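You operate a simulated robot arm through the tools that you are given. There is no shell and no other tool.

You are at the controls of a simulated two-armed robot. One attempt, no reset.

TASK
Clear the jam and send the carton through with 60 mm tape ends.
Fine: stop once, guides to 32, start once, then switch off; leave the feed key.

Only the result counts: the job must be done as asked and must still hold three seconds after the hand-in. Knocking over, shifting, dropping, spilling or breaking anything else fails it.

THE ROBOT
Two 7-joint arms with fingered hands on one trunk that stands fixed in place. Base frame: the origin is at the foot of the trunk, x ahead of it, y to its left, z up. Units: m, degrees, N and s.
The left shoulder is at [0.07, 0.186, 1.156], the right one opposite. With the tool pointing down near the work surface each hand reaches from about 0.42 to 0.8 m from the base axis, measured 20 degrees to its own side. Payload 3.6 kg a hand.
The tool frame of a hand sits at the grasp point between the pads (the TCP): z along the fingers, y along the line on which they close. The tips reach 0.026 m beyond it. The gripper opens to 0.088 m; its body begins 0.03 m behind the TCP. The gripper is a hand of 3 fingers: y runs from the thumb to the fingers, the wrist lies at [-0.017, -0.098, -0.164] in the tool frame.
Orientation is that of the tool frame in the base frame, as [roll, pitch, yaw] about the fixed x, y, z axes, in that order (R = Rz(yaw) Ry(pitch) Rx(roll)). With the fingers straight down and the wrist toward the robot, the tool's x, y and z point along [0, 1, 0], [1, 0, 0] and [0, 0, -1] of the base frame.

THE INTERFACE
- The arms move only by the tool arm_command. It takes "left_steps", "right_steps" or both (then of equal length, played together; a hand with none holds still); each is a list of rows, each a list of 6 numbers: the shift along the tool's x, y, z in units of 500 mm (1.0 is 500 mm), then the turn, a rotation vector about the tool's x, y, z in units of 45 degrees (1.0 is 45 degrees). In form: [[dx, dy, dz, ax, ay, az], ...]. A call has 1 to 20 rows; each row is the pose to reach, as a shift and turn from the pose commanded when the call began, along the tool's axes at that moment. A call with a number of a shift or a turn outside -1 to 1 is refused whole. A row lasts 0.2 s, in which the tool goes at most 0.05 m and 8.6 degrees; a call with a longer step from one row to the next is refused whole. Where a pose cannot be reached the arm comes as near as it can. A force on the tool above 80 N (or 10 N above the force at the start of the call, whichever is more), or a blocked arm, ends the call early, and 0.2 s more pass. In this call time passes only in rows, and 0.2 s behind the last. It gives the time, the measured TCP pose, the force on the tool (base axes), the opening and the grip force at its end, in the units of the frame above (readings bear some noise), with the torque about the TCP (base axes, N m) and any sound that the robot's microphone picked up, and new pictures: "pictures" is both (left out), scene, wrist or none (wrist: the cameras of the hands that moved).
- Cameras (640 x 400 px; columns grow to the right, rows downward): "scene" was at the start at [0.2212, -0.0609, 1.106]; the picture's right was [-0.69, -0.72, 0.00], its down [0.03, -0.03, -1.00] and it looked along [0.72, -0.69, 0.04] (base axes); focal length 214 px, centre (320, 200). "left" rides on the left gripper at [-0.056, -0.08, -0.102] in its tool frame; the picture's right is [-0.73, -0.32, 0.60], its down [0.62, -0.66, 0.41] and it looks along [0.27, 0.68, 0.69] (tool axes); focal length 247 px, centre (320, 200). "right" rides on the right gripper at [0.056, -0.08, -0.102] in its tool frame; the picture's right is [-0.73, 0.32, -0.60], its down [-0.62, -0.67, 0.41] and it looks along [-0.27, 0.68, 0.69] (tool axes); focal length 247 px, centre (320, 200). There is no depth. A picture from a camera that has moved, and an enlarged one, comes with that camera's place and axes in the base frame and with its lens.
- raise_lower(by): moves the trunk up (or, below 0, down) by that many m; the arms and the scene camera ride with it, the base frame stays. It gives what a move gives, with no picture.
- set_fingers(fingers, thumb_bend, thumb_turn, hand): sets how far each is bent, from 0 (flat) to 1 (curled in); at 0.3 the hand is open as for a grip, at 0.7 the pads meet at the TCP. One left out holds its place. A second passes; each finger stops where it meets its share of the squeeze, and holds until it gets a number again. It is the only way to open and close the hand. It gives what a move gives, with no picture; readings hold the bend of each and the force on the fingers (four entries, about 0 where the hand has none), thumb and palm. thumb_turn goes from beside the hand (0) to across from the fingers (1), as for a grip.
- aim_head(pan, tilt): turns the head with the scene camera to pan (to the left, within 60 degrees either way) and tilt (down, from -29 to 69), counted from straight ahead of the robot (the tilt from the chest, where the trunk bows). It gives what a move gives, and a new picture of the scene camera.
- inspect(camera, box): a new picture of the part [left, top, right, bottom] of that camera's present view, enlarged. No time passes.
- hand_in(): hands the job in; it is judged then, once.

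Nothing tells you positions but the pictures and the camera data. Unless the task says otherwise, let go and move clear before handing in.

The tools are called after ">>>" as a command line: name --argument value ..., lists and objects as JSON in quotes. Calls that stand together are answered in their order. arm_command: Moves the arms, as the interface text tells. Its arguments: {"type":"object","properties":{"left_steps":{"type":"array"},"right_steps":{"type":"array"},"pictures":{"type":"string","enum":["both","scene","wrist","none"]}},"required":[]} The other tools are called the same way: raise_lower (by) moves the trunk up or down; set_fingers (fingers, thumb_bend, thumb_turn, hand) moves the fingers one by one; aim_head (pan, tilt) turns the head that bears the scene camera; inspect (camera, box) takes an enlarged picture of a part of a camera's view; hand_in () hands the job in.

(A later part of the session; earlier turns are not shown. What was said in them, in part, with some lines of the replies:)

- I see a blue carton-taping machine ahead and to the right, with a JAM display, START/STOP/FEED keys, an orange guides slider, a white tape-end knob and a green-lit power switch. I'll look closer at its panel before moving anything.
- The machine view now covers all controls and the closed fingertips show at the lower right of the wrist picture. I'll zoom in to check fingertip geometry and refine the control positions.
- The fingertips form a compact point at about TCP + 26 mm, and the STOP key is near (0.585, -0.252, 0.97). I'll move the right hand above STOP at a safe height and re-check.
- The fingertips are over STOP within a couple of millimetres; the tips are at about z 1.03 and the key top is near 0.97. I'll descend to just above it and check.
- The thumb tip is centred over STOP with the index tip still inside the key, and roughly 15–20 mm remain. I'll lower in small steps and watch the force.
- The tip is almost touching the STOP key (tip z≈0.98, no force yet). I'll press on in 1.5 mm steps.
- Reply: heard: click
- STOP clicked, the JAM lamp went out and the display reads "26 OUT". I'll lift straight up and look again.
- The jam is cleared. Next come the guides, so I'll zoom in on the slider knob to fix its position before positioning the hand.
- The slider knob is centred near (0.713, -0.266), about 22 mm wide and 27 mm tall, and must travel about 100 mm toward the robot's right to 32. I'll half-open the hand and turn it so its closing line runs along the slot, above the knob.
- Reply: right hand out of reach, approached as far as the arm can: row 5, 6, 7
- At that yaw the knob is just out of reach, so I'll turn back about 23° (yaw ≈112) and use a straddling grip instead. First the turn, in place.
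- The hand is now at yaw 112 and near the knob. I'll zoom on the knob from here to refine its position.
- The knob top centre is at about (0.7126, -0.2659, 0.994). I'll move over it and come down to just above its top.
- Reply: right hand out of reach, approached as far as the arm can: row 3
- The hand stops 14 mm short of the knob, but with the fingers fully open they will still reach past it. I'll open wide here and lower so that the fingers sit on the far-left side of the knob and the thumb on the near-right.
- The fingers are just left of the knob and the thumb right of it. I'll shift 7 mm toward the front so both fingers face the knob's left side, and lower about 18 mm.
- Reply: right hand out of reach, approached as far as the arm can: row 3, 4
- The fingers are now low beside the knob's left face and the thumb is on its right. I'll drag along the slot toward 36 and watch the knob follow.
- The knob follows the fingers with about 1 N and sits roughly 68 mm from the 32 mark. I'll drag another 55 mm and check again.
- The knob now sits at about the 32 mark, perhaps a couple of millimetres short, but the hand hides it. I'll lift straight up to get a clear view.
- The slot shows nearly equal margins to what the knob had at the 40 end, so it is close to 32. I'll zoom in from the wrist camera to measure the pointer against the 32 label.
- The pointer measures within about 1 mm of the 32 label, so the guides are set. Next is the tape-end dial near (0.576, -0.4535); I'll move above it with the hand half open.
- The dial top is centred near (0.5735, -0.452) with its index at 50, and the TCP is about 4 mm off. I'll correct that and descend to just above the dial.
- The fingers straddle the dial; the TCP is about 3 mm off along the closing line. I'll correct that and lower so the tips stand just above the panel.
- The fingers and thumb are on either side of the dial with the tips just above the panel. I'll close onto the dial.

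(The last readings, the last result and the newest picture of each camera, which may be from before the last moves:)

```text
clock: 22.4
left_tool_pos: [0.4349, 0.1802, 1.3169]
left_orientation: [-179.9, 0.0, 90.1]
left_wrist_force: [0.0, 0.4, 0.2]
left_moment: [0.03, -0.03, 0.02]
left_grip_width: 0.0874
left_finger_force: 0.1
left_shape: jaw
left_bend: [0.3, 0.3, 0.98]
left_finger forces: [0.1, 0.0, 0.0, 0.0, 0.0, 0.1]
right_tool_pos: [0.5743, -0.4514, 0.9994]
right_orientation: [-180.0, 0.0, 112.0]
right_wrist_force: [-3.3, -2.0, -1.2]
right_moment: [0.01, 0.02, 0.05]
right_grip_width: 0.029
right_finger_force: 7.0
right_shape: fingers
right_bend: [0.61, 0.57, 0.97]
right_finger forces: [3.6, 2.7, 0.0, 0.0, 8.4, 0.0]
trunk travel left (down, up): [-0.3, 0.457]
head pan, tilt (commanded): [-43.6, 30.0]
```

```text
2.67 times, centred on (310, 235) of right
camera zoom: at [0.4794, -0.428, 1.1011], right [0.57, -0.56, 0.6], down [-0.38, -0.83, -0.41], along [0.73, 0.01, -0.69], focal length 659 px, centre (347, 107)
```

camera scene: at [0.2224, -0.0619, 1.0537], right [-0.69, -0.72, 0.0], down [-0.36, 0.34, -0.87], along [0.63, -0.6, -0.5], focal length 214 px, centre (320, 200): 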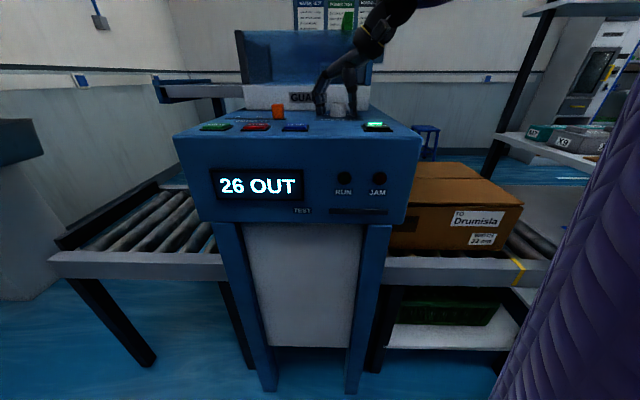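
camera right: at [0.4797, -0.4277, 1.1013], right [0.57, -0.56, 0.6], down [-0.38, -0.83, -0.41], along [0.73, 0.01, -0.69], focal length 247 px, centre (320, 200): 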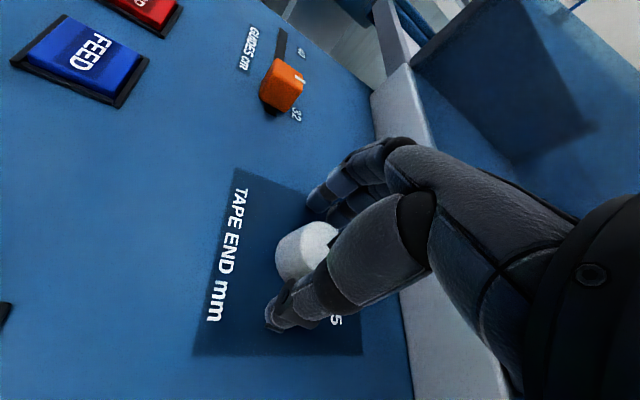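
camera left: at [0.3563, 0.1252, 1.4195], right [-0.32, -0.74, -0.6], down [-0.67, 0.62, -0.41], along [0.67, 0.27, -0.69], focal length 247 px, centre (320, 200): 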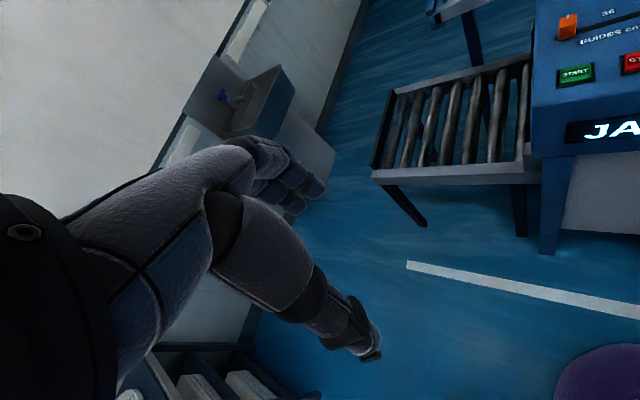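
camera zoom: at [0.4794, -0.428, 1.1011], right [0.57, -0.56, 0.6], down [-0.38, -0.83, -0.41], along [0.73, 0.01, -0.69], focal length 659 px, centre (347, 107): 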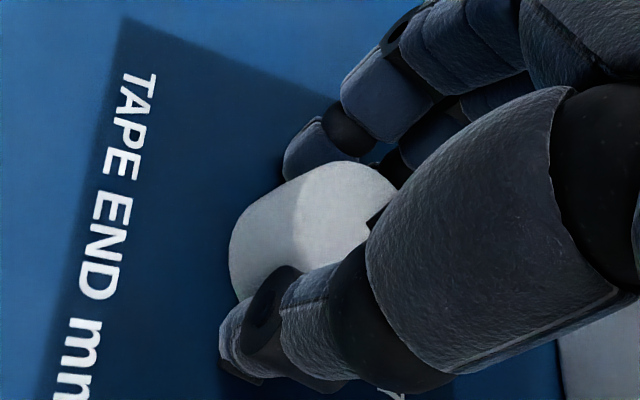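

The grip on the dial is firm (about 7 N). I'll turn it 45° clockwise, from 50 to 60.

>>> arm_command --right_steps '[[0, 0, 0, 0, 0, 0.125], [-0.0005, 0, 0, 0, 0, 0.25], [-0.001, 0, 0, 0, 0, 0.375], [-0.0015, 0, 0, 0, 0, 0.5], [-0.002, 0, 0, 0, 0, 0.625], [-0.0025, 0, 0, 0, 0, 0.75], [-0.003, 0, 0, 0, 0, 0.875], [-0.003, 0, 0, 0, 0, 1.0]]' --pictures "both"

>>> inspect --camera "scene" --box '[290, 70, 400, 140]'

>>> inspect --camera "right" --box '[220, 160, 400, 310]'

```text
clock: 24.2
left_tool_pos: [0.4345, 0.1809, 1.3171]
left_orientation: [180.0, 0.0, 90.1]
left_wrist_force: [0.1, 0.6, -0.4]
left_moment: [0.0, 0.01, -0.01]
left_grip_width: 0.0878
left_finger_force: 0.0
left_shape: jaw
left_bend: [0.3, 0.3, 0.98]
left_finger forces: [0.1, 0.1, 0.0, 0.0, 0.0, 0.1]
right_tool_pos: [0.5765, -0.4535, 1.0]
right_orientation: [180.0, 0.1, 66.9]
right_wrist_force: [-2.6, -0.1, 2.0]
right_moment: [-0.02, 0.0, 0.03]
right_grip_width: 0.0291
right_finger_force: 7.7
right_shape: fingers
right_bend: [0.61, 0.57, 0.97]
right_finger forces: [2.8, 4.1, 0.1, 0.0, 8.1, 0.0]
trunk travel left (down, up): [-0.3, 0.457]
head pan, tilt (commanded): [-43.6, 30.0]
camera scene: at [0.222, -0.0619, 1.0538], right [-0.69, -0.72, 0.0], down [-0.36, 0.34, -0.87], along [0.63, -0.6, -0.5], focal length 214 px, centre (320, 200)
camera right: at [0.5236, -0.3687, 1.1008], right [0.01, -0.8, 0.6], down [-0.86, -0.31, -0.41], along [0.52, -0.51, -0.69], focal length 247 px, centre (320, 200)
```

scene: 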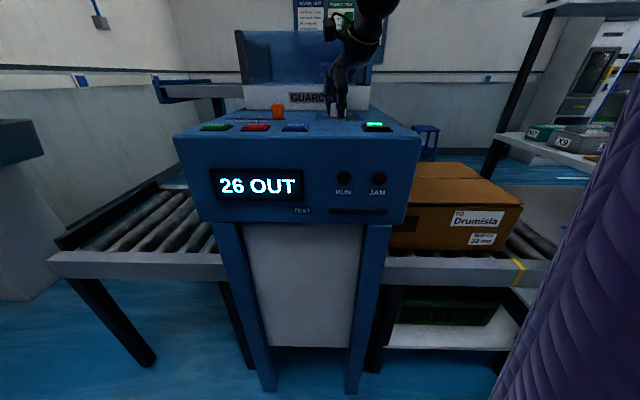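
right: 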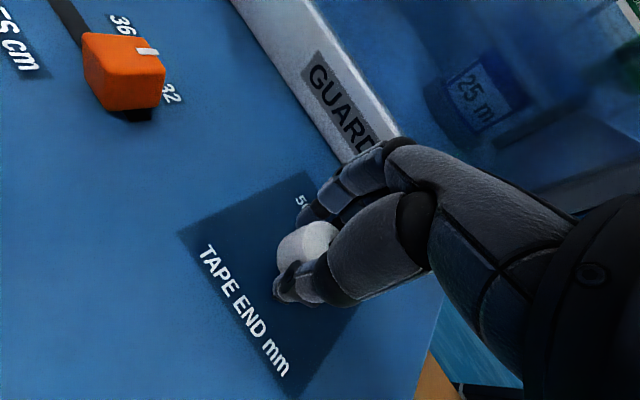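

```text
5.71 times, centred on (345, 105) of scene
camera zoom: at [0.222, -0.0619, 1.0538], right [-0.69, -0.72, 0.0], down [-0.36, 0.34, -0.87], along [0.63, -0.6, -0.5], focal length 1226 px, centre (177, 743)
```

zoom: 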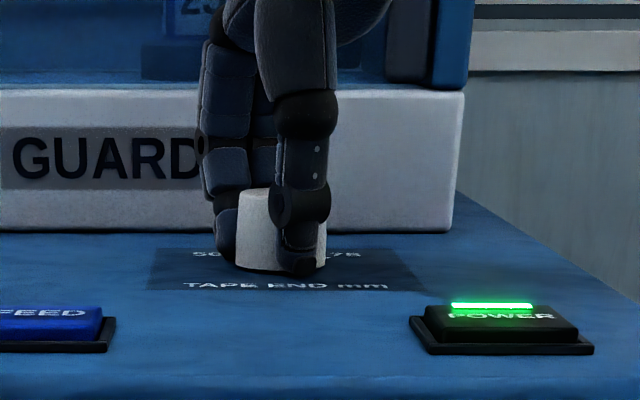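

```text
2.67 times, centred on (310, 235) of right
camera zoom: at [0.5236, -0.3687, 1.1008], right [0.01, -0.8, 0.6], down [-0.86, -0.31, -0.41], along [0.52, -0.51, -0.69], focal length 659 px, centre (347, 107)
```

zoom: 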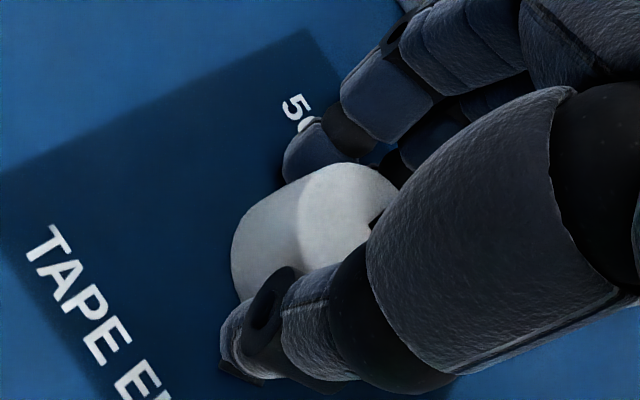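

The dial turned with the hand. I'll release it, lift clear and check the index.

>>> set_fingers --hand "right" --fingers 0.42 --thumb_bend 0.42

>>> arm_command --right_steps '[[0, 0, -0.04, 0, 0, 0], [0, 0, -0.12, 0, 0, 0], [0, -0.07, -0.18, 0, 0, 0], [0, -0.14, -0.24, 0, 0, 0], [0, -0.2, -0.3, 0, 0, 0]]' --pictures "both"

>>> inspect --camera "scene" --box '[290, 70, 400, 140]'

>>> inspect --camera "right" --box '[160, 60, 360, 300]'

```text
clock: 25.2
left_tool_pos: [0.4352, 0.1814, 1.3169]
left_orientation: [180.0, 0.0, 90.0]
left_wrist_force: [0.0, -0.6, 0.3]
left_moment: [0.01, -0.02, 0.01]
left_grip_width: 0.0875
left_finger_force: 0.1
left_shape: jaw
left_bend: [0.3, 0.3, 0.98]
left_finger forces: [0.0, 0.0, 0.0, 0.0, 0.0, 0.0]
right_tool_pos: [0.5776, -0.4527, 0.9993]
right_orientation: [-179.9, 0.0, 67.1]
right_wrist_force: [0.7, -0.1, -0.2]
right_moment: [0.01, 0.01, 0.04]
right_grip_width: 0.0622
right_finger_force: 0.0
right_shape: fingers
right_bend: [0.42, 0.42, 0.97]
right_finger forces: [0.0, 0.0, 0.0, 0.0, 0.0, 0.0]
trunk travel left (down, up): [-0.3, 0.457]
head pan, tilt (commanded): [-43.6, 30.0]
```

```text
clock: 26.4
left_tool_pos: [0.4336, 0.1812, 1.3174]
left_orientation: [-180.0, 0.0, 90.0]
left_wrist_force: [0.5, -1.5, -0.8]
left_moment: [-0.01, 0.0, 0.01]
left_grip_width: 0.0878
left_finger_force: 0.1
left_shape: jaw
left_bend: [0.3, 0.3, 0.98]
left_finger forces: [0.1, 0.0, 0.0, 0.0, 0.0, 0.1]
right_tool_pos: [0.4853, -0.4117, 1.1506]
right_orientation: [-180.0, -0.1, 67.1]
right_wrist_force: [-0.1, 0.0, -0.5]
right_moment: [0.02, 0.02, -0.04]
right_grip_width: 0.0622
right_finger_force: 0.1
right_shape: fingers
right_bend: [0.42, 0.42, 0.97]
right_finger forces: [0.0, 0.0, 0.1, 0.0, 0.0, 0.1]
trunk travel left (down, up): [-0.3, 0.457]
head pan, tilt (commanded): [-43.6, 30.0]
camera scene: at [0.2217, -0.0617, 1.0539], right [-0.69, -0.72, 0.0], down [-0.36, 0.34, -0.87], along [0.63, -0.6, -0.5], focal length 214 px, centre (320, 200)
camera right: at [0.433, -0.3282, 1.2507], right [0.01, -0.8, 0.6], down [-0.86, -0.32, -0.41], along [0.52, -0.51, -0.69], focal length 247 px, centre (320, 200)
```

scene: 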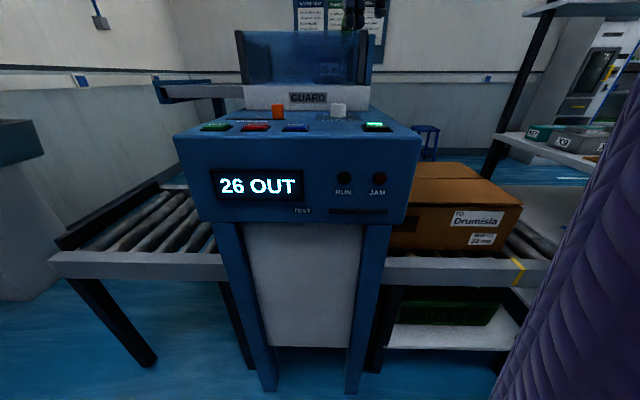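
right: 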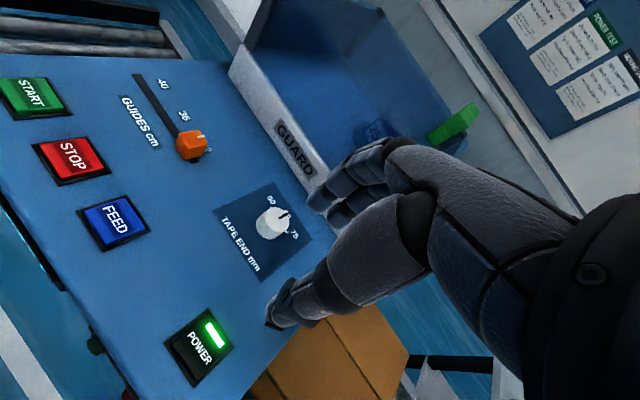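

```text
5.71 times, centred on (345, 105) of scene
camera zoom: at [0.2217, -0.0617, 1.0539], right [-0.69, -0.72, 0.0], down [-0.36, 0.34, -0.87], along [0.63, -0.6, -0.5], focal length 1226 px, centre (177, 743)
```

zoom: 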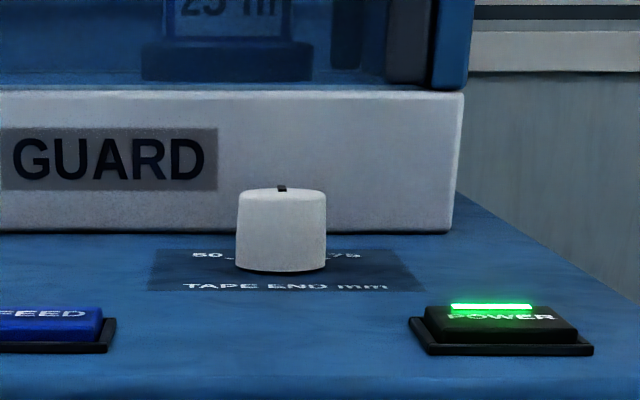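

```text
1.67 times, centred on (260, 180) of right
camera zoom: at [0.433, -0.3282, 1.2507], right [0.01, -0.8, 0.6], down [-0.86, -0.32, -0.41], along [0.52, -0.51, -0.69], focal length 412 px, centre (420, 233)
```

zoom: 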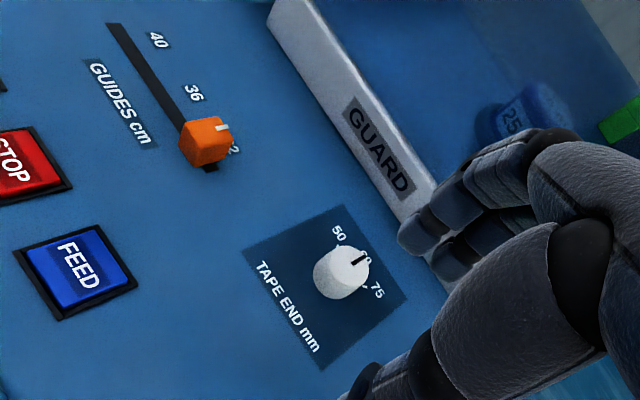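

The dial index now points straight back, which is where 60 lies. I'll zoom in to check the dial and slider precisely.

>>> inspect --camera "right" --box '[235, 180, 315, 250]'

>>> inspect --camera "right" --box '[130, 65, 230, 175]'

```text
5.71 times, centred on (275, 215) of right
camera zoom: at [0.433, -0.3282, 1.2507], right [0.01, -0.8, 0.6], down [-0.86, -0.32, -0.41], along [0.52, -0.51, -0.69], focal length 1411 px, centre (577, 114)
```

zoom: 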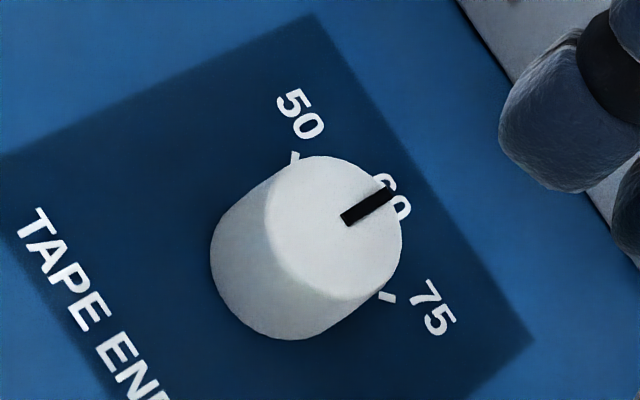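

```text
3.64 times, centred on (180, 120) of right
camera zoom: at [0.433, -0.3282, 1.2507], right [0.01, -0.8, 0.6], down [-0.86, -0.32, -0.41], along [0.52, -0.51, -0.69], focal length 898 px, centre (829, 491)
```

zoom: 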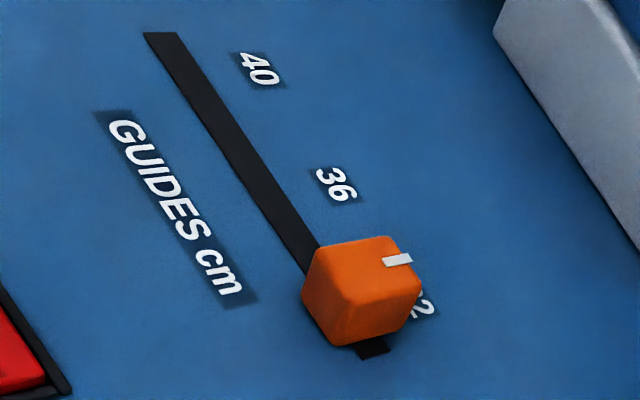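

The dial reads 60 (index within about 2°) and the guides are on 32. Now I'll close the fingers for pressing and move above START.

>>> set_fingers --hand "right" --fingers 0.7 --thumb_bend 0.7

>>> arm_command --right_steps '[[0.08, 0.018, 0.0, 0, 0, -0.085], [0.16, 0.036, 0.0, 0, 0, -0.17], [0.24, 0.054, 0.02, 0, 0, -0.255], [0.32, 0.07, 0.04, 0, 0, -0.34], [0.4, 0.088, 0.06, 0, 0, -0.425], [0.46, 0.1, 0.08, 0, 0, -0.511], [0.5006, 0.1084, 0.1, 0, 0, -0.511]]' --pictures "both"

>>> inspect --camera "scene" --box '[180, 50, 300, 140]'

>>> inspect --camera "right" --box '[180, 160, 380, 320]'

```text
clock: 27.4
left_tool_pos: [0.4346, 0.1817, 1.3165]
left_orientation: [-179.9, 0.0, 90.1]
left_wrist_force: [0.9, 1.3, -1.2]
left_moment: [0.0, 0.01, 0.01]
left_grip_width: 0.0877
left_finger_force: 0.0
left_shape: jaw
left_bend: [0.3, 0.3, 0.98]
left_finger forces: [0.0, 0.0, 0.0, 0.0, 0.1, 0.1]
right_tool_pos: [0.4865, -0.4116, 1.1489]
right_orientation: [-179.9, 0.0, 67.1]
right_wrist_force: [0.0, 0.6, -0.5]
right_moment: [0.02, 0.02, -0.02]
right_grip_width: 0.0024
right_finger_force: 0.0
right_shape: fingers
right_bend: [0.7, 0.7, 0.97]
right_finger forces: [0.0, 0.0, 0.1, 0.0, 0.0, 0.0]
trunk travel left (down, up): [-0.3, 0.457]
head pan, tilt (commanded): [-43.6, 30.0]
```

```text
clock: 29.0
left_tool_pos: [0.4353, 0.1807, 1.3167]
left_orientation: [-179.9, 0.0, 90.0]
left_wrist_force: [0.1, -0.4, 0.0]
left_moment: [0.01, 0.03, 0.0]
left_grip_width: 0.0877
left_finger_force: 0.0
left_shape: jaw
left_bend: [0.3, 0.3, 0.98]
left_finger forces: [0.0, 0.0, 0.0, 0.1, 0.0, 0.1]
right_tool_pos: [0.6335, -0.2045, 1.0991]
right_orientation: [-180.0, -0.1, 90.1]
right_wrist_force: [0.7, -0.1, 0.1]
right_moment: [0.0, 0.01, -0.03]
right_grip_width: 0.0025
right_finger_force: 0.0
right_shape: fingers
right_bend: [0.7, 0.7, 0.97]
right_finger forces: [0.0, 0.0, 0.0, 0.1, 0.0, 0.0]
trunk travel left (down, up): [-0.3, 0.457]
head pan, tilt (commanded): [-43.6, 30.0]
camera scene: at [0.2229, -0.0618, 1.0535], right [-0.69, -0.72, 0.0], down [-0.36, 0.34, -0.87], along [0.63, -0.6, -0.5], focal length 214 px, centre (320, 200)
camera right: at [0.5522, -0.1468, 1.1988], right [0.32, -0.73, 0.6], down [-0.66, -0.62, -0.41], along [0.68, -0.27, -0.69], focal length 247 px, centre (320, 200)
```

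scene: 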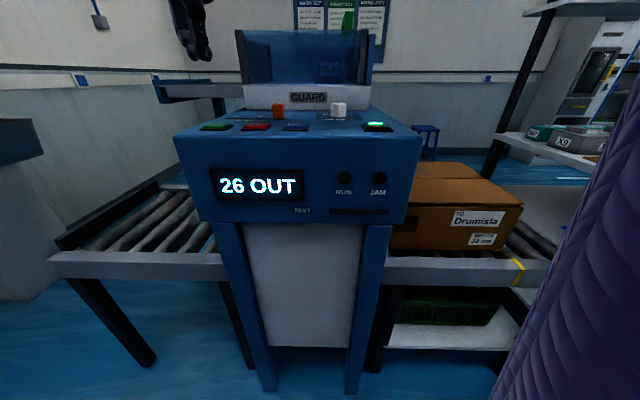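
right: 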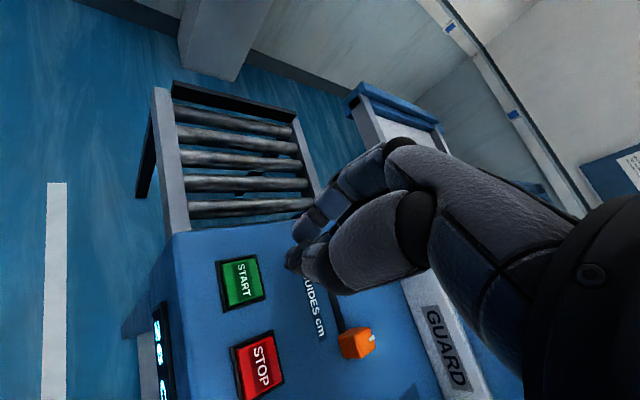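

```text
4.44 times, centred on (240, 95) of scene
camera zoom: at [0.2229, -0.0618, 1.0535], right [-0.69, -0.72, 0.0], down [-0.36, 0.34, -0.87], along [0.63, -0.6, -0.5], focal length 953 px, centre (676, 667)
```

zoom: 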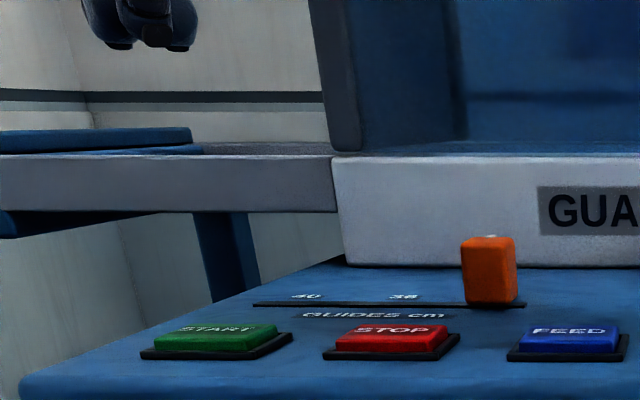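

```text
2.50 times, centred on (280, 240) of right
camera zoom: at [0.5522, -0.1468, 1.1988], right [0.32, -0.73, 0.6], down [-0.66, -0.62, -0.41], along [0.68, -0.27, -0.69], focal length 617 px, centre (420, 100)
```

zoom: 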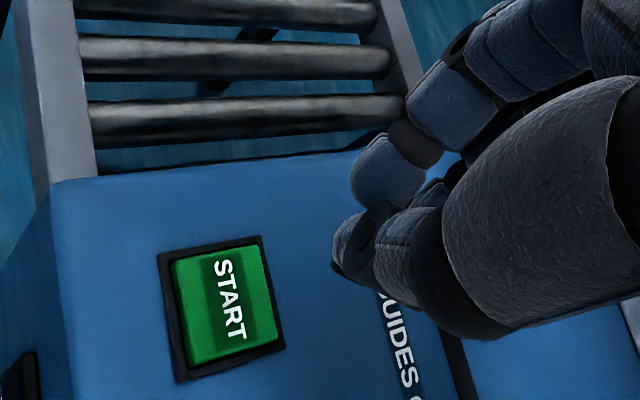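

START is right below the fingertips within 2–3 mm. I'll descend to just above the key and check alignment.

>>> arm_command --right_steps '[[0.001, -0.001, 0.06, 0, 0, 0], [0.003, -0.002, 0.12, 0, 0, 0], [0.003, -0.002, 0.17, 0, 0, 0]]' --pictures "both"

>>> inspect --camera "scene" --box '[170, 60, 290, 140]'

>>> inspect --camera "right" --box '[200, 160, 380, 320]'

```text
clock: 29.8
left_tool_pos: [0.4342, 0.1813, 1.3161]
left_orientation: [-180.0, 0.0, 90.1]
left_wrist_force: [0.5, 1.3, -0.3]
left_moment: [-0.03, -0.04, 0.01]
left_grip_width: 0.0878
left_finger_force: 0.1
left_shape: jaw
left_bend: [0.3, 0.3, 0.98]
left_finger forces: [0.1, 0.0, 0.0, 0.0, 0.0, 0.0]
right_tool_pos: [0.6299, -0.2027, 1.0164]
right_orientation: [179.9, -0.1, 90.2]
right_wrist_force: [-0.1, 0.6, 0.1]
right_moment: [0.02, 0.0, 0.0]
right_grip_width: 0.0026
right_finger_force: 0.0
right_shape: fingers
right_bend: [0.7, 0.7, 0.97]
right_finger forces: [0.1, 0.1, 0.1, 0.0, 0.0, 0.0]
trunk travel left (down, up): [-0.3, 0.457]
head pan, tilt (commanded): [-43.6, 30.0]
camera scene: at [0.2228, -0.062, 1.0536], right [-0.69, -0.72, 0.0], down [-0.36, 0.34, -0.87], along [0.63, -0.6, -0.5], focal length 214 px, centre (320, 200)
camera right: at [0.55, -0.1445, 1.1164], right [0.32, -0.74, 0.6], down [-0.67, -0.62, -0.41], along [0.68, -0.27, -0.69], focal length 247 px, centre (320, 200)
```

scene: 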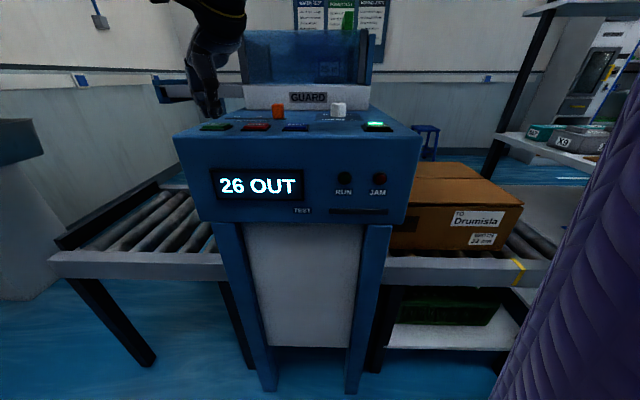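
right: 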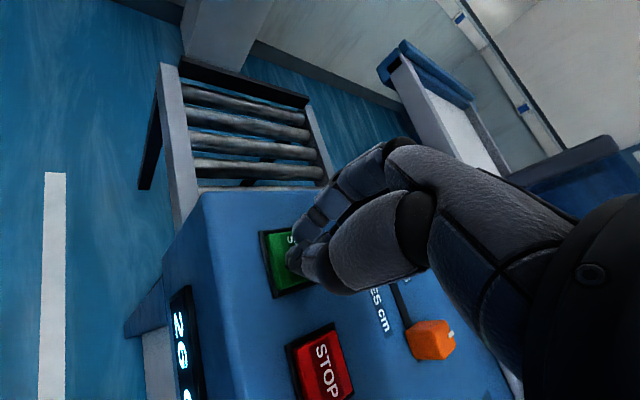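

```text
5.00 times, centred on (230, 100) of scene
camera zoom: at [0.2228, -0.062, 1.0536], right [-0.69, -0.72, 0.0], down [-0.36, 0.34, -0.87], along [0.63, -0.6, -0.5], focal length 1072 px, centre (770, 700)
```

zoom: 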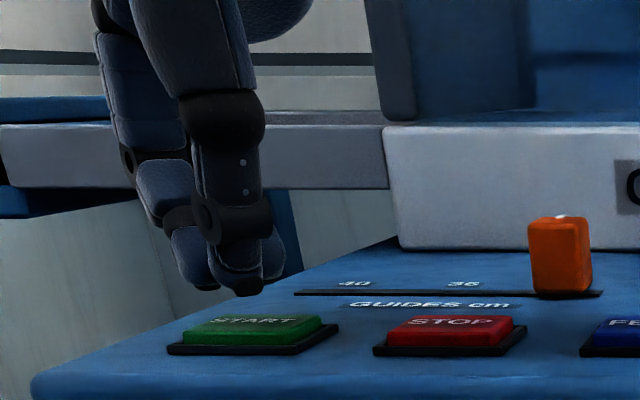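

```text
2.50 times, centred on (290, 240) of right
camera zoom: at [0.55, -0.1445, 1.1164], right [0.32, -0.74, 0.6], down [-0.67, -0.62, -0.41], along [0.68, -0.27, -0.69], focal length 617 px, centre (395, 100)
```

zoom: 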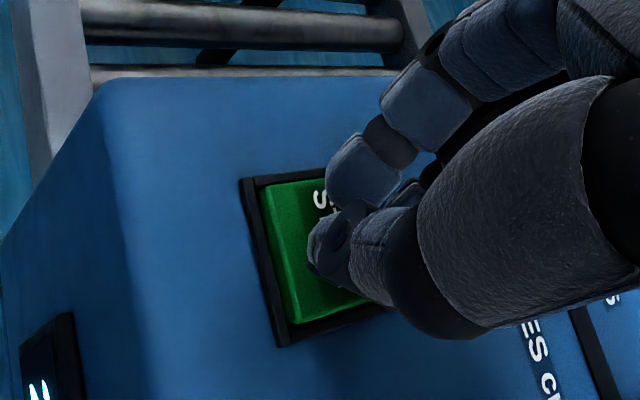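

The tip is centred on START, just as it was on STOP. I'll press down gently to the same depth.

>>> arm_command --right_steps '[[0, 0, 0.009, 0, 0, 0], [0, 0, 0.016, 0, 0, 0], [0, 0, 0.02, 0, 0, 0], [0, 0, 0.0245, 0, 0, 0]]' --pictures "scene"

```text
clock: 30.8
left_tool_pos: [0.4343, 0.1819, 1.3165]
left_orientation: [-179.9, -0.1, 90.0]
left_wrist_force: [0.5, -0.4, -0.8]
left_moment: [0.03, -0.03, 0.03]
left_grip_width: 0.0877
left_finger_force: 0.1
left_shape: jaw
left_bend: [0.3, 0.3, 0.98]
left_finger forces: [0.1, 0.0, 0.1, 0.0, 0.1, 0.0]
right_tool_pos: [0.6315, -0.2026, 1.0034]
right_orientation: [-180.0, 0.0, 90.1]
right_wrist_force: [-0.6, -0.4, 0.8]
right_moment: [-0.01, -0.01, 0.0]
right_grip_width: 0.0024
right_finger_force: 0.5
right_shape: fingers
right_bend: [0.7, 0.7, 0.97]
right_finger forces: [0.1, 0.0, 0.0, 0.0, 1.2, 0.0]
trunk travel left (down, up): [-0.3, 0.457]
head pan, tilt (commanded): [-43.6, 30.0]
camera scene: at [0.2223, -0.0618, 1.0538], right [-0.69, -0.72, 0.0], down [-0.36, 0.34, -0.87], along [0.63, -0.6, -0.5], focal length 214 px, centre (320, 200)
```

scene: 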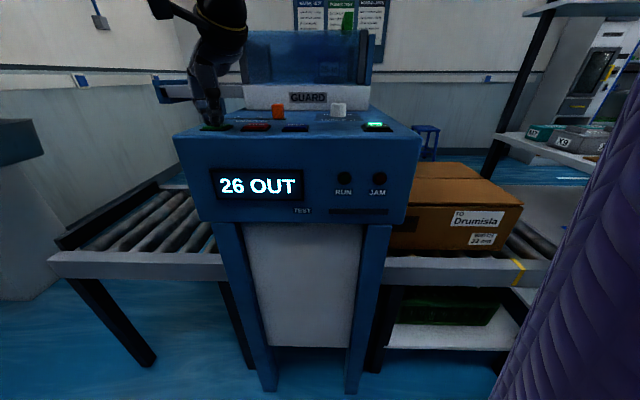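

The thumb is touching START with 1.2 N but there is no click yet. I'll press 1.5 mm further.

>>> arm_command --right_steps '[[0, 0, 0.0035, 0, 0, 0]]' --pictures "scene"

```text
clock: 31.2
left_tool_pos: [0.4345, 0.1808, 1.3172]
left_orientation: [180.0, 0.0, 90.1]
left_wrist_force: [-0.7, 0.1, 0.2]
left_moment: [-0.02, -0.01, -0.01]
left_grip_width: 0.0878
left_finger_force: 0.0
left_shape: jaw
left_bend: [0.3, 0.3, 0.98]
left_finger forces: [0.0, 0.0, 0.0, 0.0, 0.0, 0.0]
right_tool_pos: [0.6314, -0.2026, 1.0015]
right_orientation: [-180.0, -0.1, 90.1]
right_wrist_force: [0.4, -0.1, 2.5]
right_moment: [0.03, 0.0, 0.02]
right_grip_width: 0.0023
right_finger_force: 1.5
right_shape: fingers
right_bend: [0.7, 0.7, 0.97]
right_finger forces: [0.0, 0.1, 0.0, 0.1, 2.5, 0.0]
trunk travel left (down, up): [-0.3, 0.457]
head pan, tilt (commanded): [-43.6, 30.0]
heard: click
camera scene: at [0.2222, -0.0618, 1.0538], right [-0.69, -0.72, 0.0], down [-0.36, 0.34, -0.87], along [0.63, -0.6, -0.5], focal length 214 px, centre (320, 200)
```

scene: 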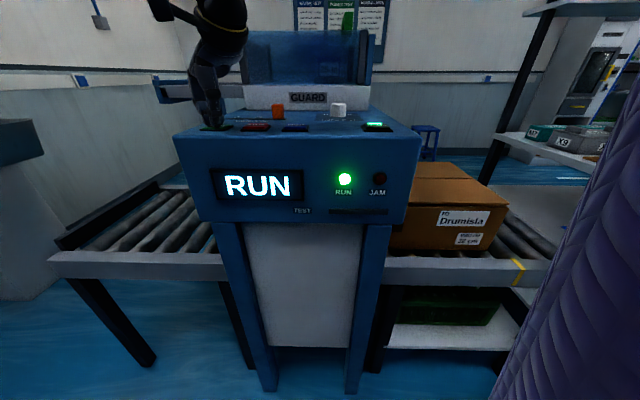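

START clicked: the display reads RUN and the carton is moving in. I'll lift off and go to a waiting place well above POWER while watching it.

>>> arm_command --right_steps '[[0, 0, -0.05, 0, 0, 0], [0, 0, -0.13, 0, 0, 0], [0, 0, -0.21, 0, 0, 0], [-0.06, -0.07, -0.22, 0, 0, 0], [-0.12, -0.14, -0.22, 0, 0, 0], [-0.18, -0.21, -0.22, 0, 0, 0], [-0.24, -0.28, -0.22, 0, 0, 0], [-0.3, -0.33, -0.22, 0, 0, 0], [-0.36, -0.37, -0.22, 0, 0, 0], [-0.4, -0.39, -0.22, 0, 0, 0]]' --pictures "both"

```text
clock: 33.4
left_tool_pos: [0.4336, 0.1801, 1.3164]
left_orientation: [180.0, 0.1, 90.1]
left_wrist_force: [-0.4, -0.5, 0.1]
left_moment: [-0.01, -0.03, -0.02]
left_grip_width: 0.0878
left_finger_force: 0.1
left_shape: jaw
left_bend: [0.3, 0.3, 0.98]
left_finger forces: [0.1, 0.0, 0.0, 0.1, 0.0, 0.0]
right_tool_pos: [0.4354, -0.4051, 1.1102]
right_orientation: [-179.8, 0.0, 90.2]
right_wrist_force: [0.3, -1.0, 0.0]
right_moment: [0.01, 0.02, 0.02]
right_grip_width: 0.0018
right_finger_force: 0.0
right_shape: fingers
right_bend: [0.7, 0.7, 0.97]
right_finger forces: [0.1, 0.0, 0.0, 0.0, 0.1, 0.0]
trunk travel left (down, up): [-0.3, 0.457]
head pan, tilt (commanded): [-43.6, 30.0]
camera scene: at [0.2225, -0.0622, 1.0536], right [-0.69, -0.72, 0.0], down [-0.36, 0.35, -0.87], along [0.63, -0.6, -0.5], focal length 214 px, centre (320, 200)
camera right: at [0.3551, -0.3479, 1.2132], right [0.32, -0.73, 0.6], down [-0.66, -0.63, -0.41], along [0.68, -0.27, -0.69], focal length 247 px, centre (320, 200)
```

scene: 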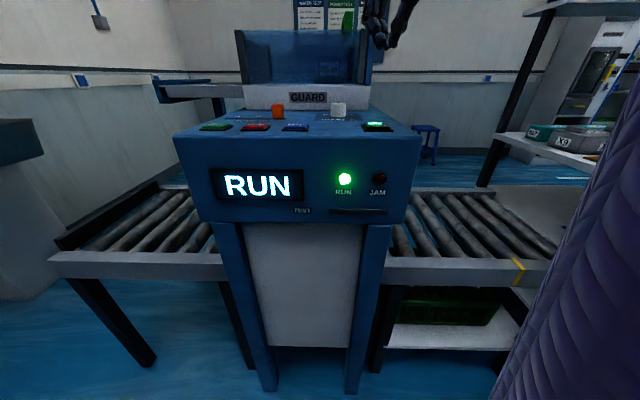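
right: 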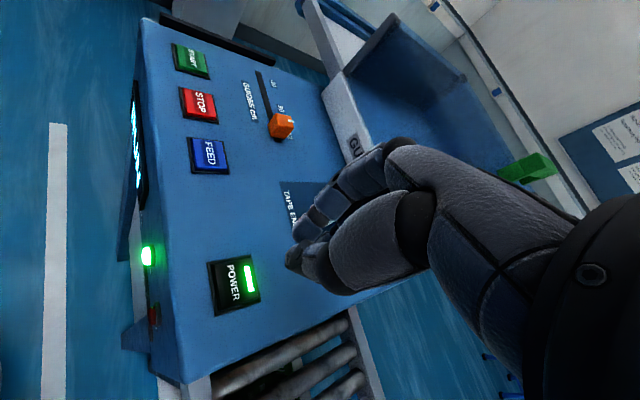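

The carton is inside the machine and RUN is lit. I'll align over POWER while waiting for the carton to come out on the left.

>>> arm_command --right_steps '[[0.004, -0.003, 0, 0, 0, 0], [0.008, -0.006, 0, 0, 0, 0], [0.008, -0.006, 0.02, 0, 0, 0], [0.008, -0.006, 0.04, 0, 0, 0], [0.008, -0.006, 0.06, 0, 0, 0], [0.008, -0.006, 0.06, 0, 0, 0], [0.008, -0.006, 0.06, 0, 0, 0], [0.008, -0.006, 0.06, 0, 0, 0], [0.008, -0.006, 0.06, 0, 0, 0], [0.008, -0.006, 0.06, 0, 0, 0]]' --pictures "both"

>>> inspect --camera "right" --box '[200, 160, 380, 320]'

>>> inspect --camera "scene" --box '[310, 40, 430, 140]'

```text
clock: 35.6
left_tool_pos: [0.4357, 0.181, 1.3166]
left_orientation: [180.0, 0.0, 90.1]
left_wrist_force: [-0.7, -0.5, -0.4]
left_moment: [-0.01, -0.02, 0.03]
left_grip_width: 0.0877
left_finger_force: 0.0
left_shape: jaw
left_bend: [0.3, 0.3, 0.98]
left_finger forces: [0.0, 0.0, 0.1, 0.0, 0.0, 0.1]
right_tool_pos: [0.4337, -0.3994, 1.0807]
right_orientation: [179.9, 0.0, 90.1]
right_wrist_force: [0.3, 0.0, -0.7]
right_moment: [0.05, 0.01, -0.03]
right_grip_width: 0.0019
right_finger_force: 0.0
right_shape: fingers
right_bend: [0.7, 0.7, 0.97]
right_finger forces: [0.0, 0.0, 0.0, 0.0, 0.0, 0.0]
trunk travel left (down, up): [-0.3, 0.457]
head pan, tilt (commanded): [-43.6, 30.0]
camera scene: at [0.2224, -0.0619, 1.0537], right [-0.69, -0.72, 0.0], down [-0.36, 0.34, -0.87], along [0.63, -0.6, -0.5], focal length 214 px, centre (320, 200)
camera right: at [0.353, -0.3417, 1.1821], right [0.32, -0.73, 0.6], down [-0.66, -0.62, -0.41], along [0.68, -0.27, -0.69], focal length 247 px, centre (320, 200)
```

scene: 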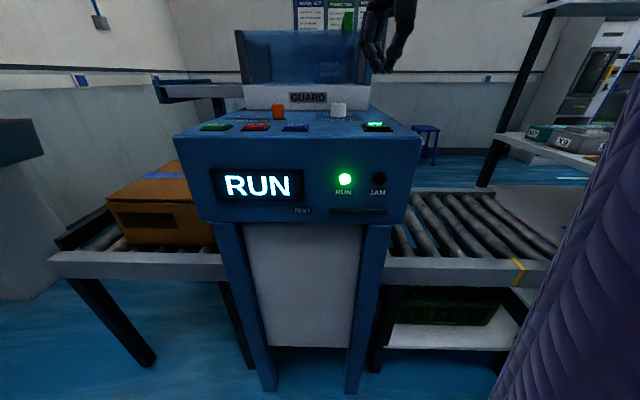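
right: 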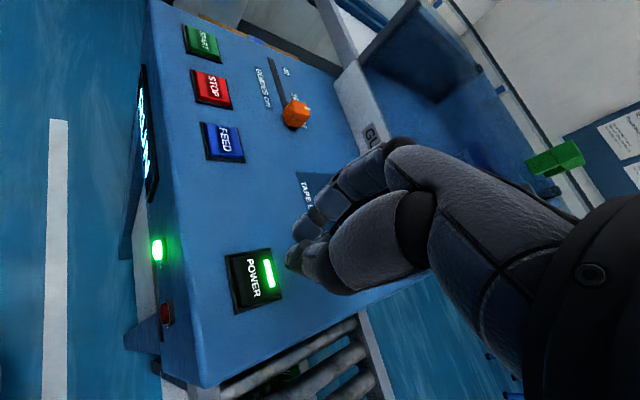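

```text
2.50 times, centred on (290, 240) of right
camera zoom: at [0.353, -0.3417, 1.1821], right [0.32, -0.73, 0.6], down [-0.66, -0.62, -0.41], along [0.68, -0.27, -0.69], focal length 617 px, centre (395, 100)
```

zoom: 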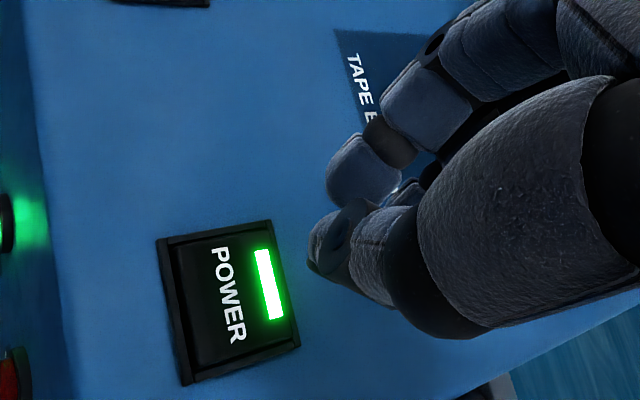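

```text
4.00 times, centred on (370, 90) of scene
camera zoom: at [0.2224, -0.0619, 1.0537], right [-0.69, -0.72, 0.0], down [-0.36, 0.34, -0.87], along [0.63, -0.6, -0.5], focal length 858 px, centre (120, 640)
```

zoom: 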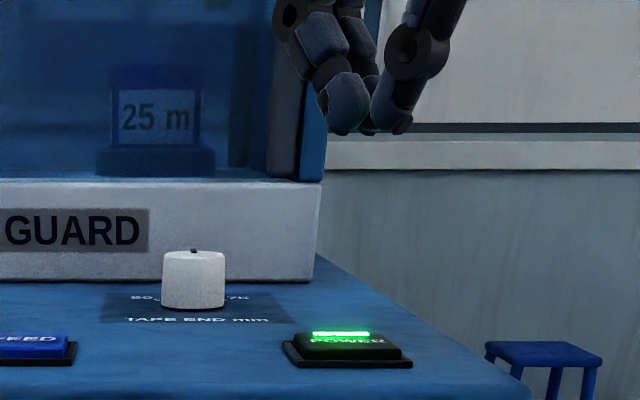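

The carton is emerging on the left with tape on it, and RUN is still lit. I'll keep holding until the machine reports it is through.

>>> arm_command --right_steps '[[-0.003, -0.001, 0, 0, 0, 0], [-0.003, -0.001, 0, 0, 0, 0], [-0.003, -0.001, 0, 0, 0, 0], [-0.003, -0.001, 0, 0, 0, 0], [-0.003, -0.001, 0, 0, 0, 0], [-0.003, -0.001, 0, 0, 0, 0], [-0.003, -0.001, 0, 0, 0, 0], [-0.003, -0.001, 0, 0, 0, 0], [-0.003, -0.001, 0, 0, 0, 0], [-0.003, -0.001, 0, 0, 0, 0]]' --pictures "scene"

```text
clock: 37.8
left_tool_pos: [0.4344, 0.1795, 1.3162]
left_orientation: [-179.9, 0.1, 90.2]
left_wrist_force: [0.6, -0.8, 0.1]
left_moment: [-0.01, 0.0, 0.01]
left_grip_width: 0.0876
left_finger_force: 0.1
left_shape: jaw
left_bend: [0.3, 0.3, 0.98]
left_finger forces: [0.0, 0.0, 0.1, 0.0, 0.0, 0.0]
right_tool_pos: [0.4335, -0.3999, 1.0818]
right_orientation: [-180.0, 0.0, 90.1]
right_wrist_force: [-1.0, 0.2, -0.3]
right_moment: [-0.03, 0.02, 0.05]
right_grip_width: 0.0023
right_finger_force: 0.1
right_shape: fingers
right_bend: [0.7, 0.7, 0.97]
right_finger forces: [0.1, 0.1, 0.0, 0.0, 0.1, 0.1]
trunk travel left (down, up): [-0.3, 0.457]
head pan, tilt (commanded): [-43.6, 30.0]
camera scene: at [0.2224, -0.0619, 1.0537], right [-0.69, -0.72, 0.0], down [-0.36, 0.34, -0.87], along [0.63, -0.6, -0.5], focal length 214 px, centre (320, 200)
```

scene: 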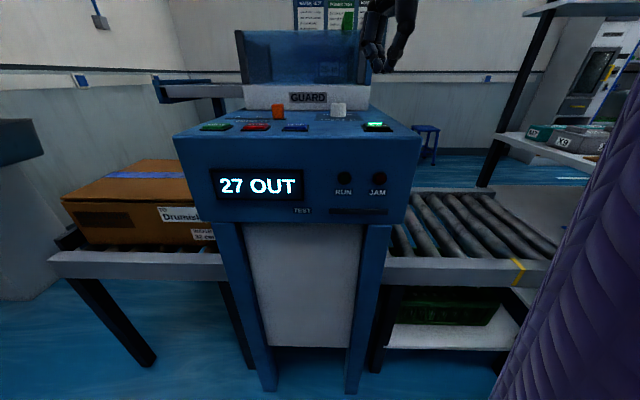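

The display reads "27 OUT", RUN is off and the taped carton is on the outfeed. Now I'll descend to POWER.

>>> arm_command --right_steps '[[0, 0, 0.05, 0, 0, 0], [0, 0, 0.1, 0, 0, 0], [0, 0, 0.13, 0, 0, 0]]' --pictures "both"

>>> inspect --camera "scene" --box '[310, 60, 430, 140]'

>>> inspect --camera "right" --box '[200, 160, 380, 320]'

>>> inspect --camera "scene" --box '[40, 140, 220, 280]'

```text
clock: 38.6
left_tool_pos: [0.4347, 0.1802, 1.317]
left_orientation: [-180.0, 0.1, 90.1]
left_wrist_force: [0.3, -0.2, -0.1]
left_moment: [-0.04, 0.02, 0.0]
left_grip_width: 0.0873
left_finger_force: 0.2
left_shape: jaw
left_bend: [0.3, 0.3, 0.98]
left_finger forces: [0.0, 0.1, 0.1, 0.0, 0.0, 0.0]
right_tool_pos: [0.4328, -0.4009, 1.018]
right_orientation: [179.9, 0.0, 90.2]
right_wrist_force: [0.0, -1.1, 0.4]
right_moment: [-0.02, 0.02, -0.02]
right_grip_width: 0.0021
right_finger_force: 0.0
right_shape: fingers
right_bend: [0.7, 0.7, 0.97]
right_finger forces: [0.0, 0.0, 0.0, 0.0, 0.1, 0.0]
trunk travel left (down, up): [-0.3, 0.457]
head pan, tilt (commanded): [-43.6, 30.0]
camera scene: at [0.2225, -0.0621, 1.0537], right [-0.69, -0.72, 0.0], down [-0.36, 0.34, -0.87], along [0.63, -0.6, -0.5], focal length 214 px, centre (320, 200)
camera right: at [0.3523, -0.3433, 1.1185], right [0.32, -0.73, 0.6], down [-0.66, -0.62, -0.41], along [0.68, -0.27, -0.69], focal length 247 px, centre (320, 200)
```

scene: 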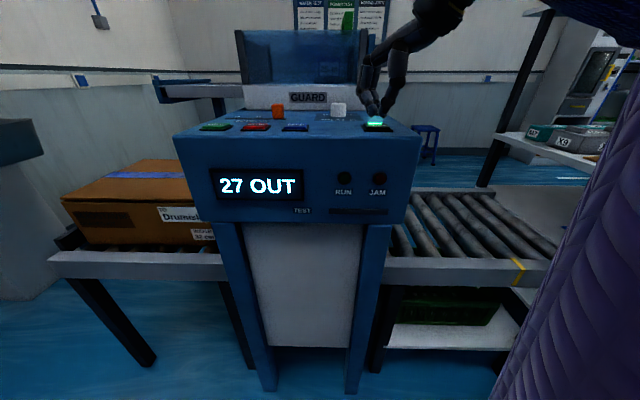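
right: 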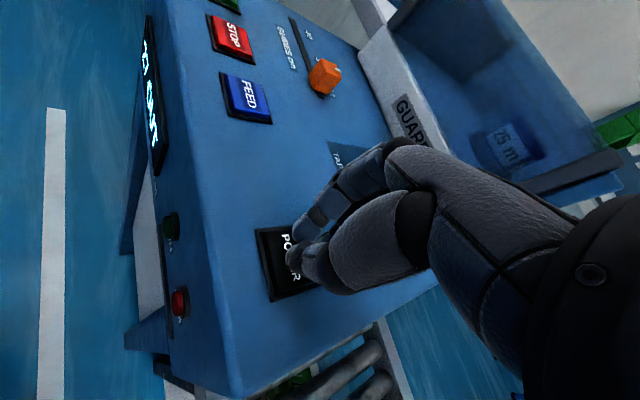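

```text
5.00 times, centred on (370, 100) of scene
camera zoom: at [0.2225, -0.0621, 1.0537], right [-0.69, -0.72, 0.0], down [-0.36, 0.34, -0.87], along [0.63, -0.6, -0.5], focal length 1072 px, centre (70, 700)
```

zoom: 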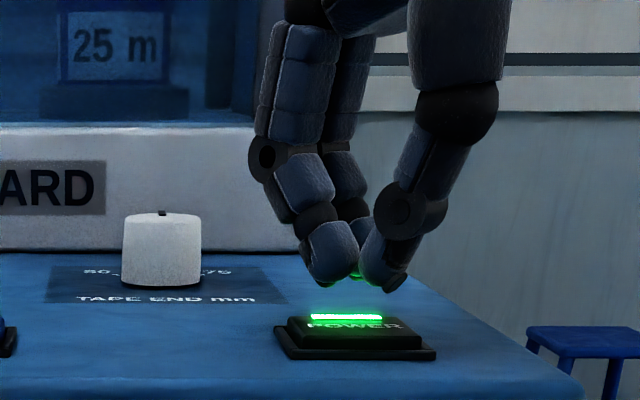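

```text
2.50 times, centred on (290, 240) of right
camera zoom: at [0.3523, -0.3433, 1.1185], right [0.32, -0.73, 0.6], down [-0.66, -0.62, -0.41], along [0.68, -0.27, -0.69], focal length 617 px, centre (395, 100)
```

zoom: 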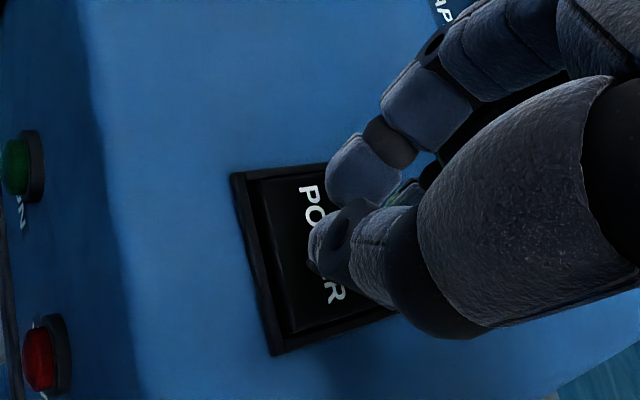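

```text
2.86 times, centred on (130, 210) of scene
camera zoom: at [0.2225, -0.0621, 1.0537], right [-0.69, -0.72, 0.0], down [-0.36, 0.34, -0.87], along [0.63, -0.6, -0.5], focal length 613 px, centre (863, 171)
```

zoom: 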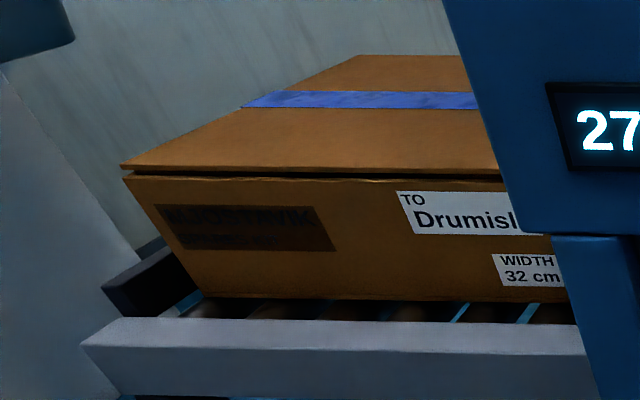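

The fingertips are centred over POWER, and the carton rests on the outfeed with its tape on. I'll press POWER in small steps.

>>> arm_command --right_steps '[[0, 0, 0.012, 0, 0, 0], [0, 0, 0.02, 0, 0, 0], [0, 0, 0.025, 0, 0, 0], [0, 0, 0.029, 0, 0, 0]]' --pictures "scene"

```text
clock: 39.6
left_tool_pos: [0.4334, 0.1811, 1.3167]
left_orientation: [-180.0, 0.0, 90.1]
left_wrist_force: [0.3, -0.1, 0.6]
left_moment: [0.0, 0.01, 0.0]
left_grip_width: 0.0878
left_finger_force: 0.1
left_shape: jaw
left_bend: [0.3, 0.3, 0.98]
left_finger forces: [0.0, 0.0, 0.1, 0.0, 0.0, 0.1]
right_tool_pos: [0.4309, -0.4008, 1.0032]
right_orientation: [180.0, -0.1, 90.0]
right_wrist_force: [1.0, -0.2, 1.6]
right_moment: [-0.01, 0.02, 0.01]
right_grip_width: 0.0016
right_finger_force: 1.2
right_shape: fingers
right_bend: [0.7, 0.7, 0.97]
right_finger forces: [0.3, 0.1, 0.0, 0.0, 1.1, 0.0]
trunk travel left (down, up): [-0.3, 0.457]
head pan, tilt (commanded): [-43.6, 30.0]
heard: click
camera scene: at [0.2223, -0.0618, 1.0538], right [-0.69, -0.72, 0.0], down [-0.36, 0.34, -0.87], along [0.63, -0.6, -0.5], focal length 214 px, centre (320, 200)
```

scene: 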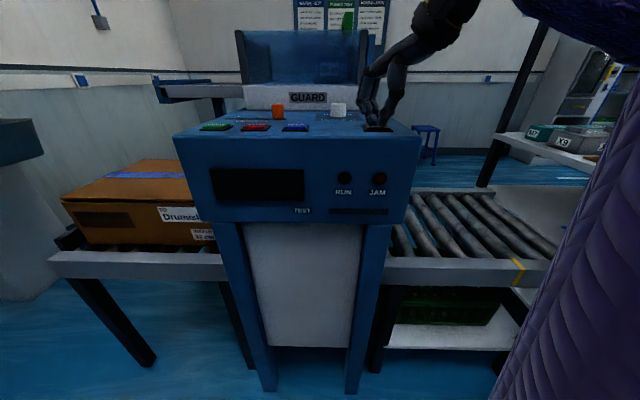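

POWER clicked once and the display and lamps went dark. I'll lift straight up and move the hand clear, then check everything.

>>> arm_command --right_steps '[[0, 0, -0.05, 0, 0, 0], [0, 0, -0.13, 0, 0, 0], [0, 0, -0.21, 0, 0, 0], [0, -0.03, -0.29, 0, 0, 0], [0, -0.08, -0.36, 0, 0, 0], [0, -0.12, -0.43, 0, 0, 0]]' --pictures "both"

>>> inspect --camera "scene" --box '[170, 60, 430, 230]'

>>> inspect --camera "right" --box '[100, 60, 400, 300]'

```text
clock: 41.0
left_tool_pos: [0.435, 0.1794, 1.3176]
left_orientation: [-179.9, 0.0, 90.1]
left_wrist_force: [0.6, -0.2, 0.7]
left_moment: [0.02, 0.0, -0.03]
left_grip_width: 0.0876
left_finger_force: 0.0
left_shape: jaw
left_bend: [0.3, 0.3, 0.98]
left_finger forces: [0.1, 0.0, 0.0, 0.0, 0.0, 0.1]
right_tool_pos: [0.3709, -0.3973, 1.2165]
right_orientation: [-179.9, 0.0, 90.2]
right_wrist_force: [1.1, 1.1, -0.4]
right_moment: [0.0, -0.01, 0.0]
right_grip_width: 0.0017
right_finger_force: 0.2
right_shape: fingers
right_bend: [0.7, 0.7, 0.97]
right_finger forces: [0.0, 0.0, 0.0, 0.0, 0.0, 0.0]
trunk travel left (down, up): [-0.3, 0.457]
head pan, tilt (commanded): [-43.6, 30.0]
camera scene: at [0.2222, -0.0616, 1.0538], right [-0.69, -0.72, 0.0], down [-0.36, 0.34, -0.87], along [0.63, -0.6, -0.5], focal length 214 px, centre (320, 200)
camera right: at [0.2901, -0.3398, 1.3177], right [0.32, -0.73, 0.6], down [-0.66, -0.62, -0.41], along [0.68, -0.27, -0.69], focal length 247 px, centre (320, 200)
```

scene: 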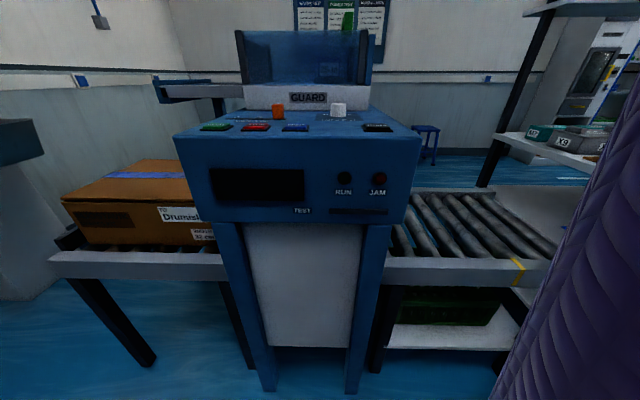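
right: 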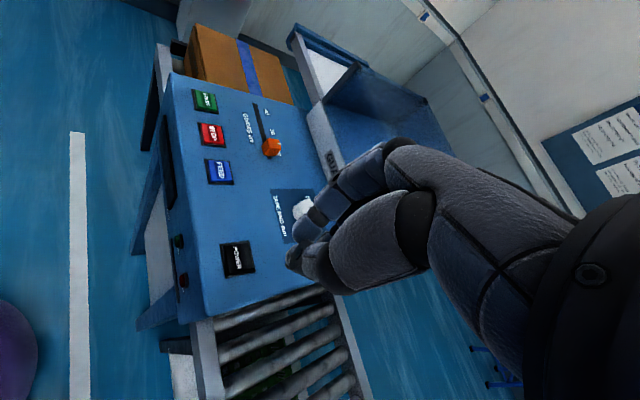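

```text
2.35 times, centred on (300, 145) of scene
camera zoom: at [0.2222, -0.0616, 1.0538], right [-0.69, -0.72, 0.0], down [-0.36, 0.34, -0.87], along [0.63, -0.6, -0.5], focal length 505 px, centre (367, 329)
```

zoom: 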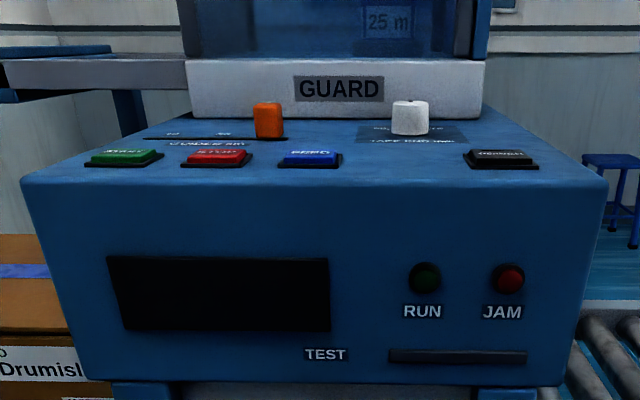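

```text
1.67 times, centred on (250, 180) of right
camera zoom: at [0.2901, -0.3398, 1.3177], right [0.32, -0.73, 0.6], down [-0.66, -0.62, -0.41], along [0.68, -0.27, -0.69], focal length 412 px, centre (437, 233)
```

zoom: 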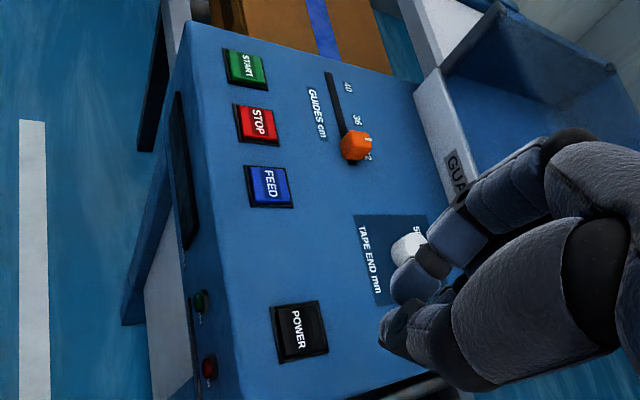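

The machine is off, with the display and lamps dark. The carton went through at 60 mm tape ends and guides 32, FEED was not touched, and both hands are clear, so I'm handing the job in.

>>> hand_in

```text
The job is handed in.
```

The jam is cleared and the carton has gone through. It sits on the outfeed rollers with tape on, and the machine is switched off. The job is handed in.

- **Stop:** pressed once. The JAM lamp went out and the display showed "26 OUT".
- **Guides:** moved from 40 to 32. The pointer measured within about 1 mm of the mark.
- **Tape ends:** the dial is turned from 50 to 60. The index measured within about 2° of the mark. I did not measure the tape on the carton itself.
- **Start:** pressed once. The machine ran and the count went to "27 OUT".
- **Power:** switched off once the run had finished. The display and lamps are dark.
- **Feed key:** not touched.

Both hands are clear of the machine, and I saw nothing else knocked or shifted.
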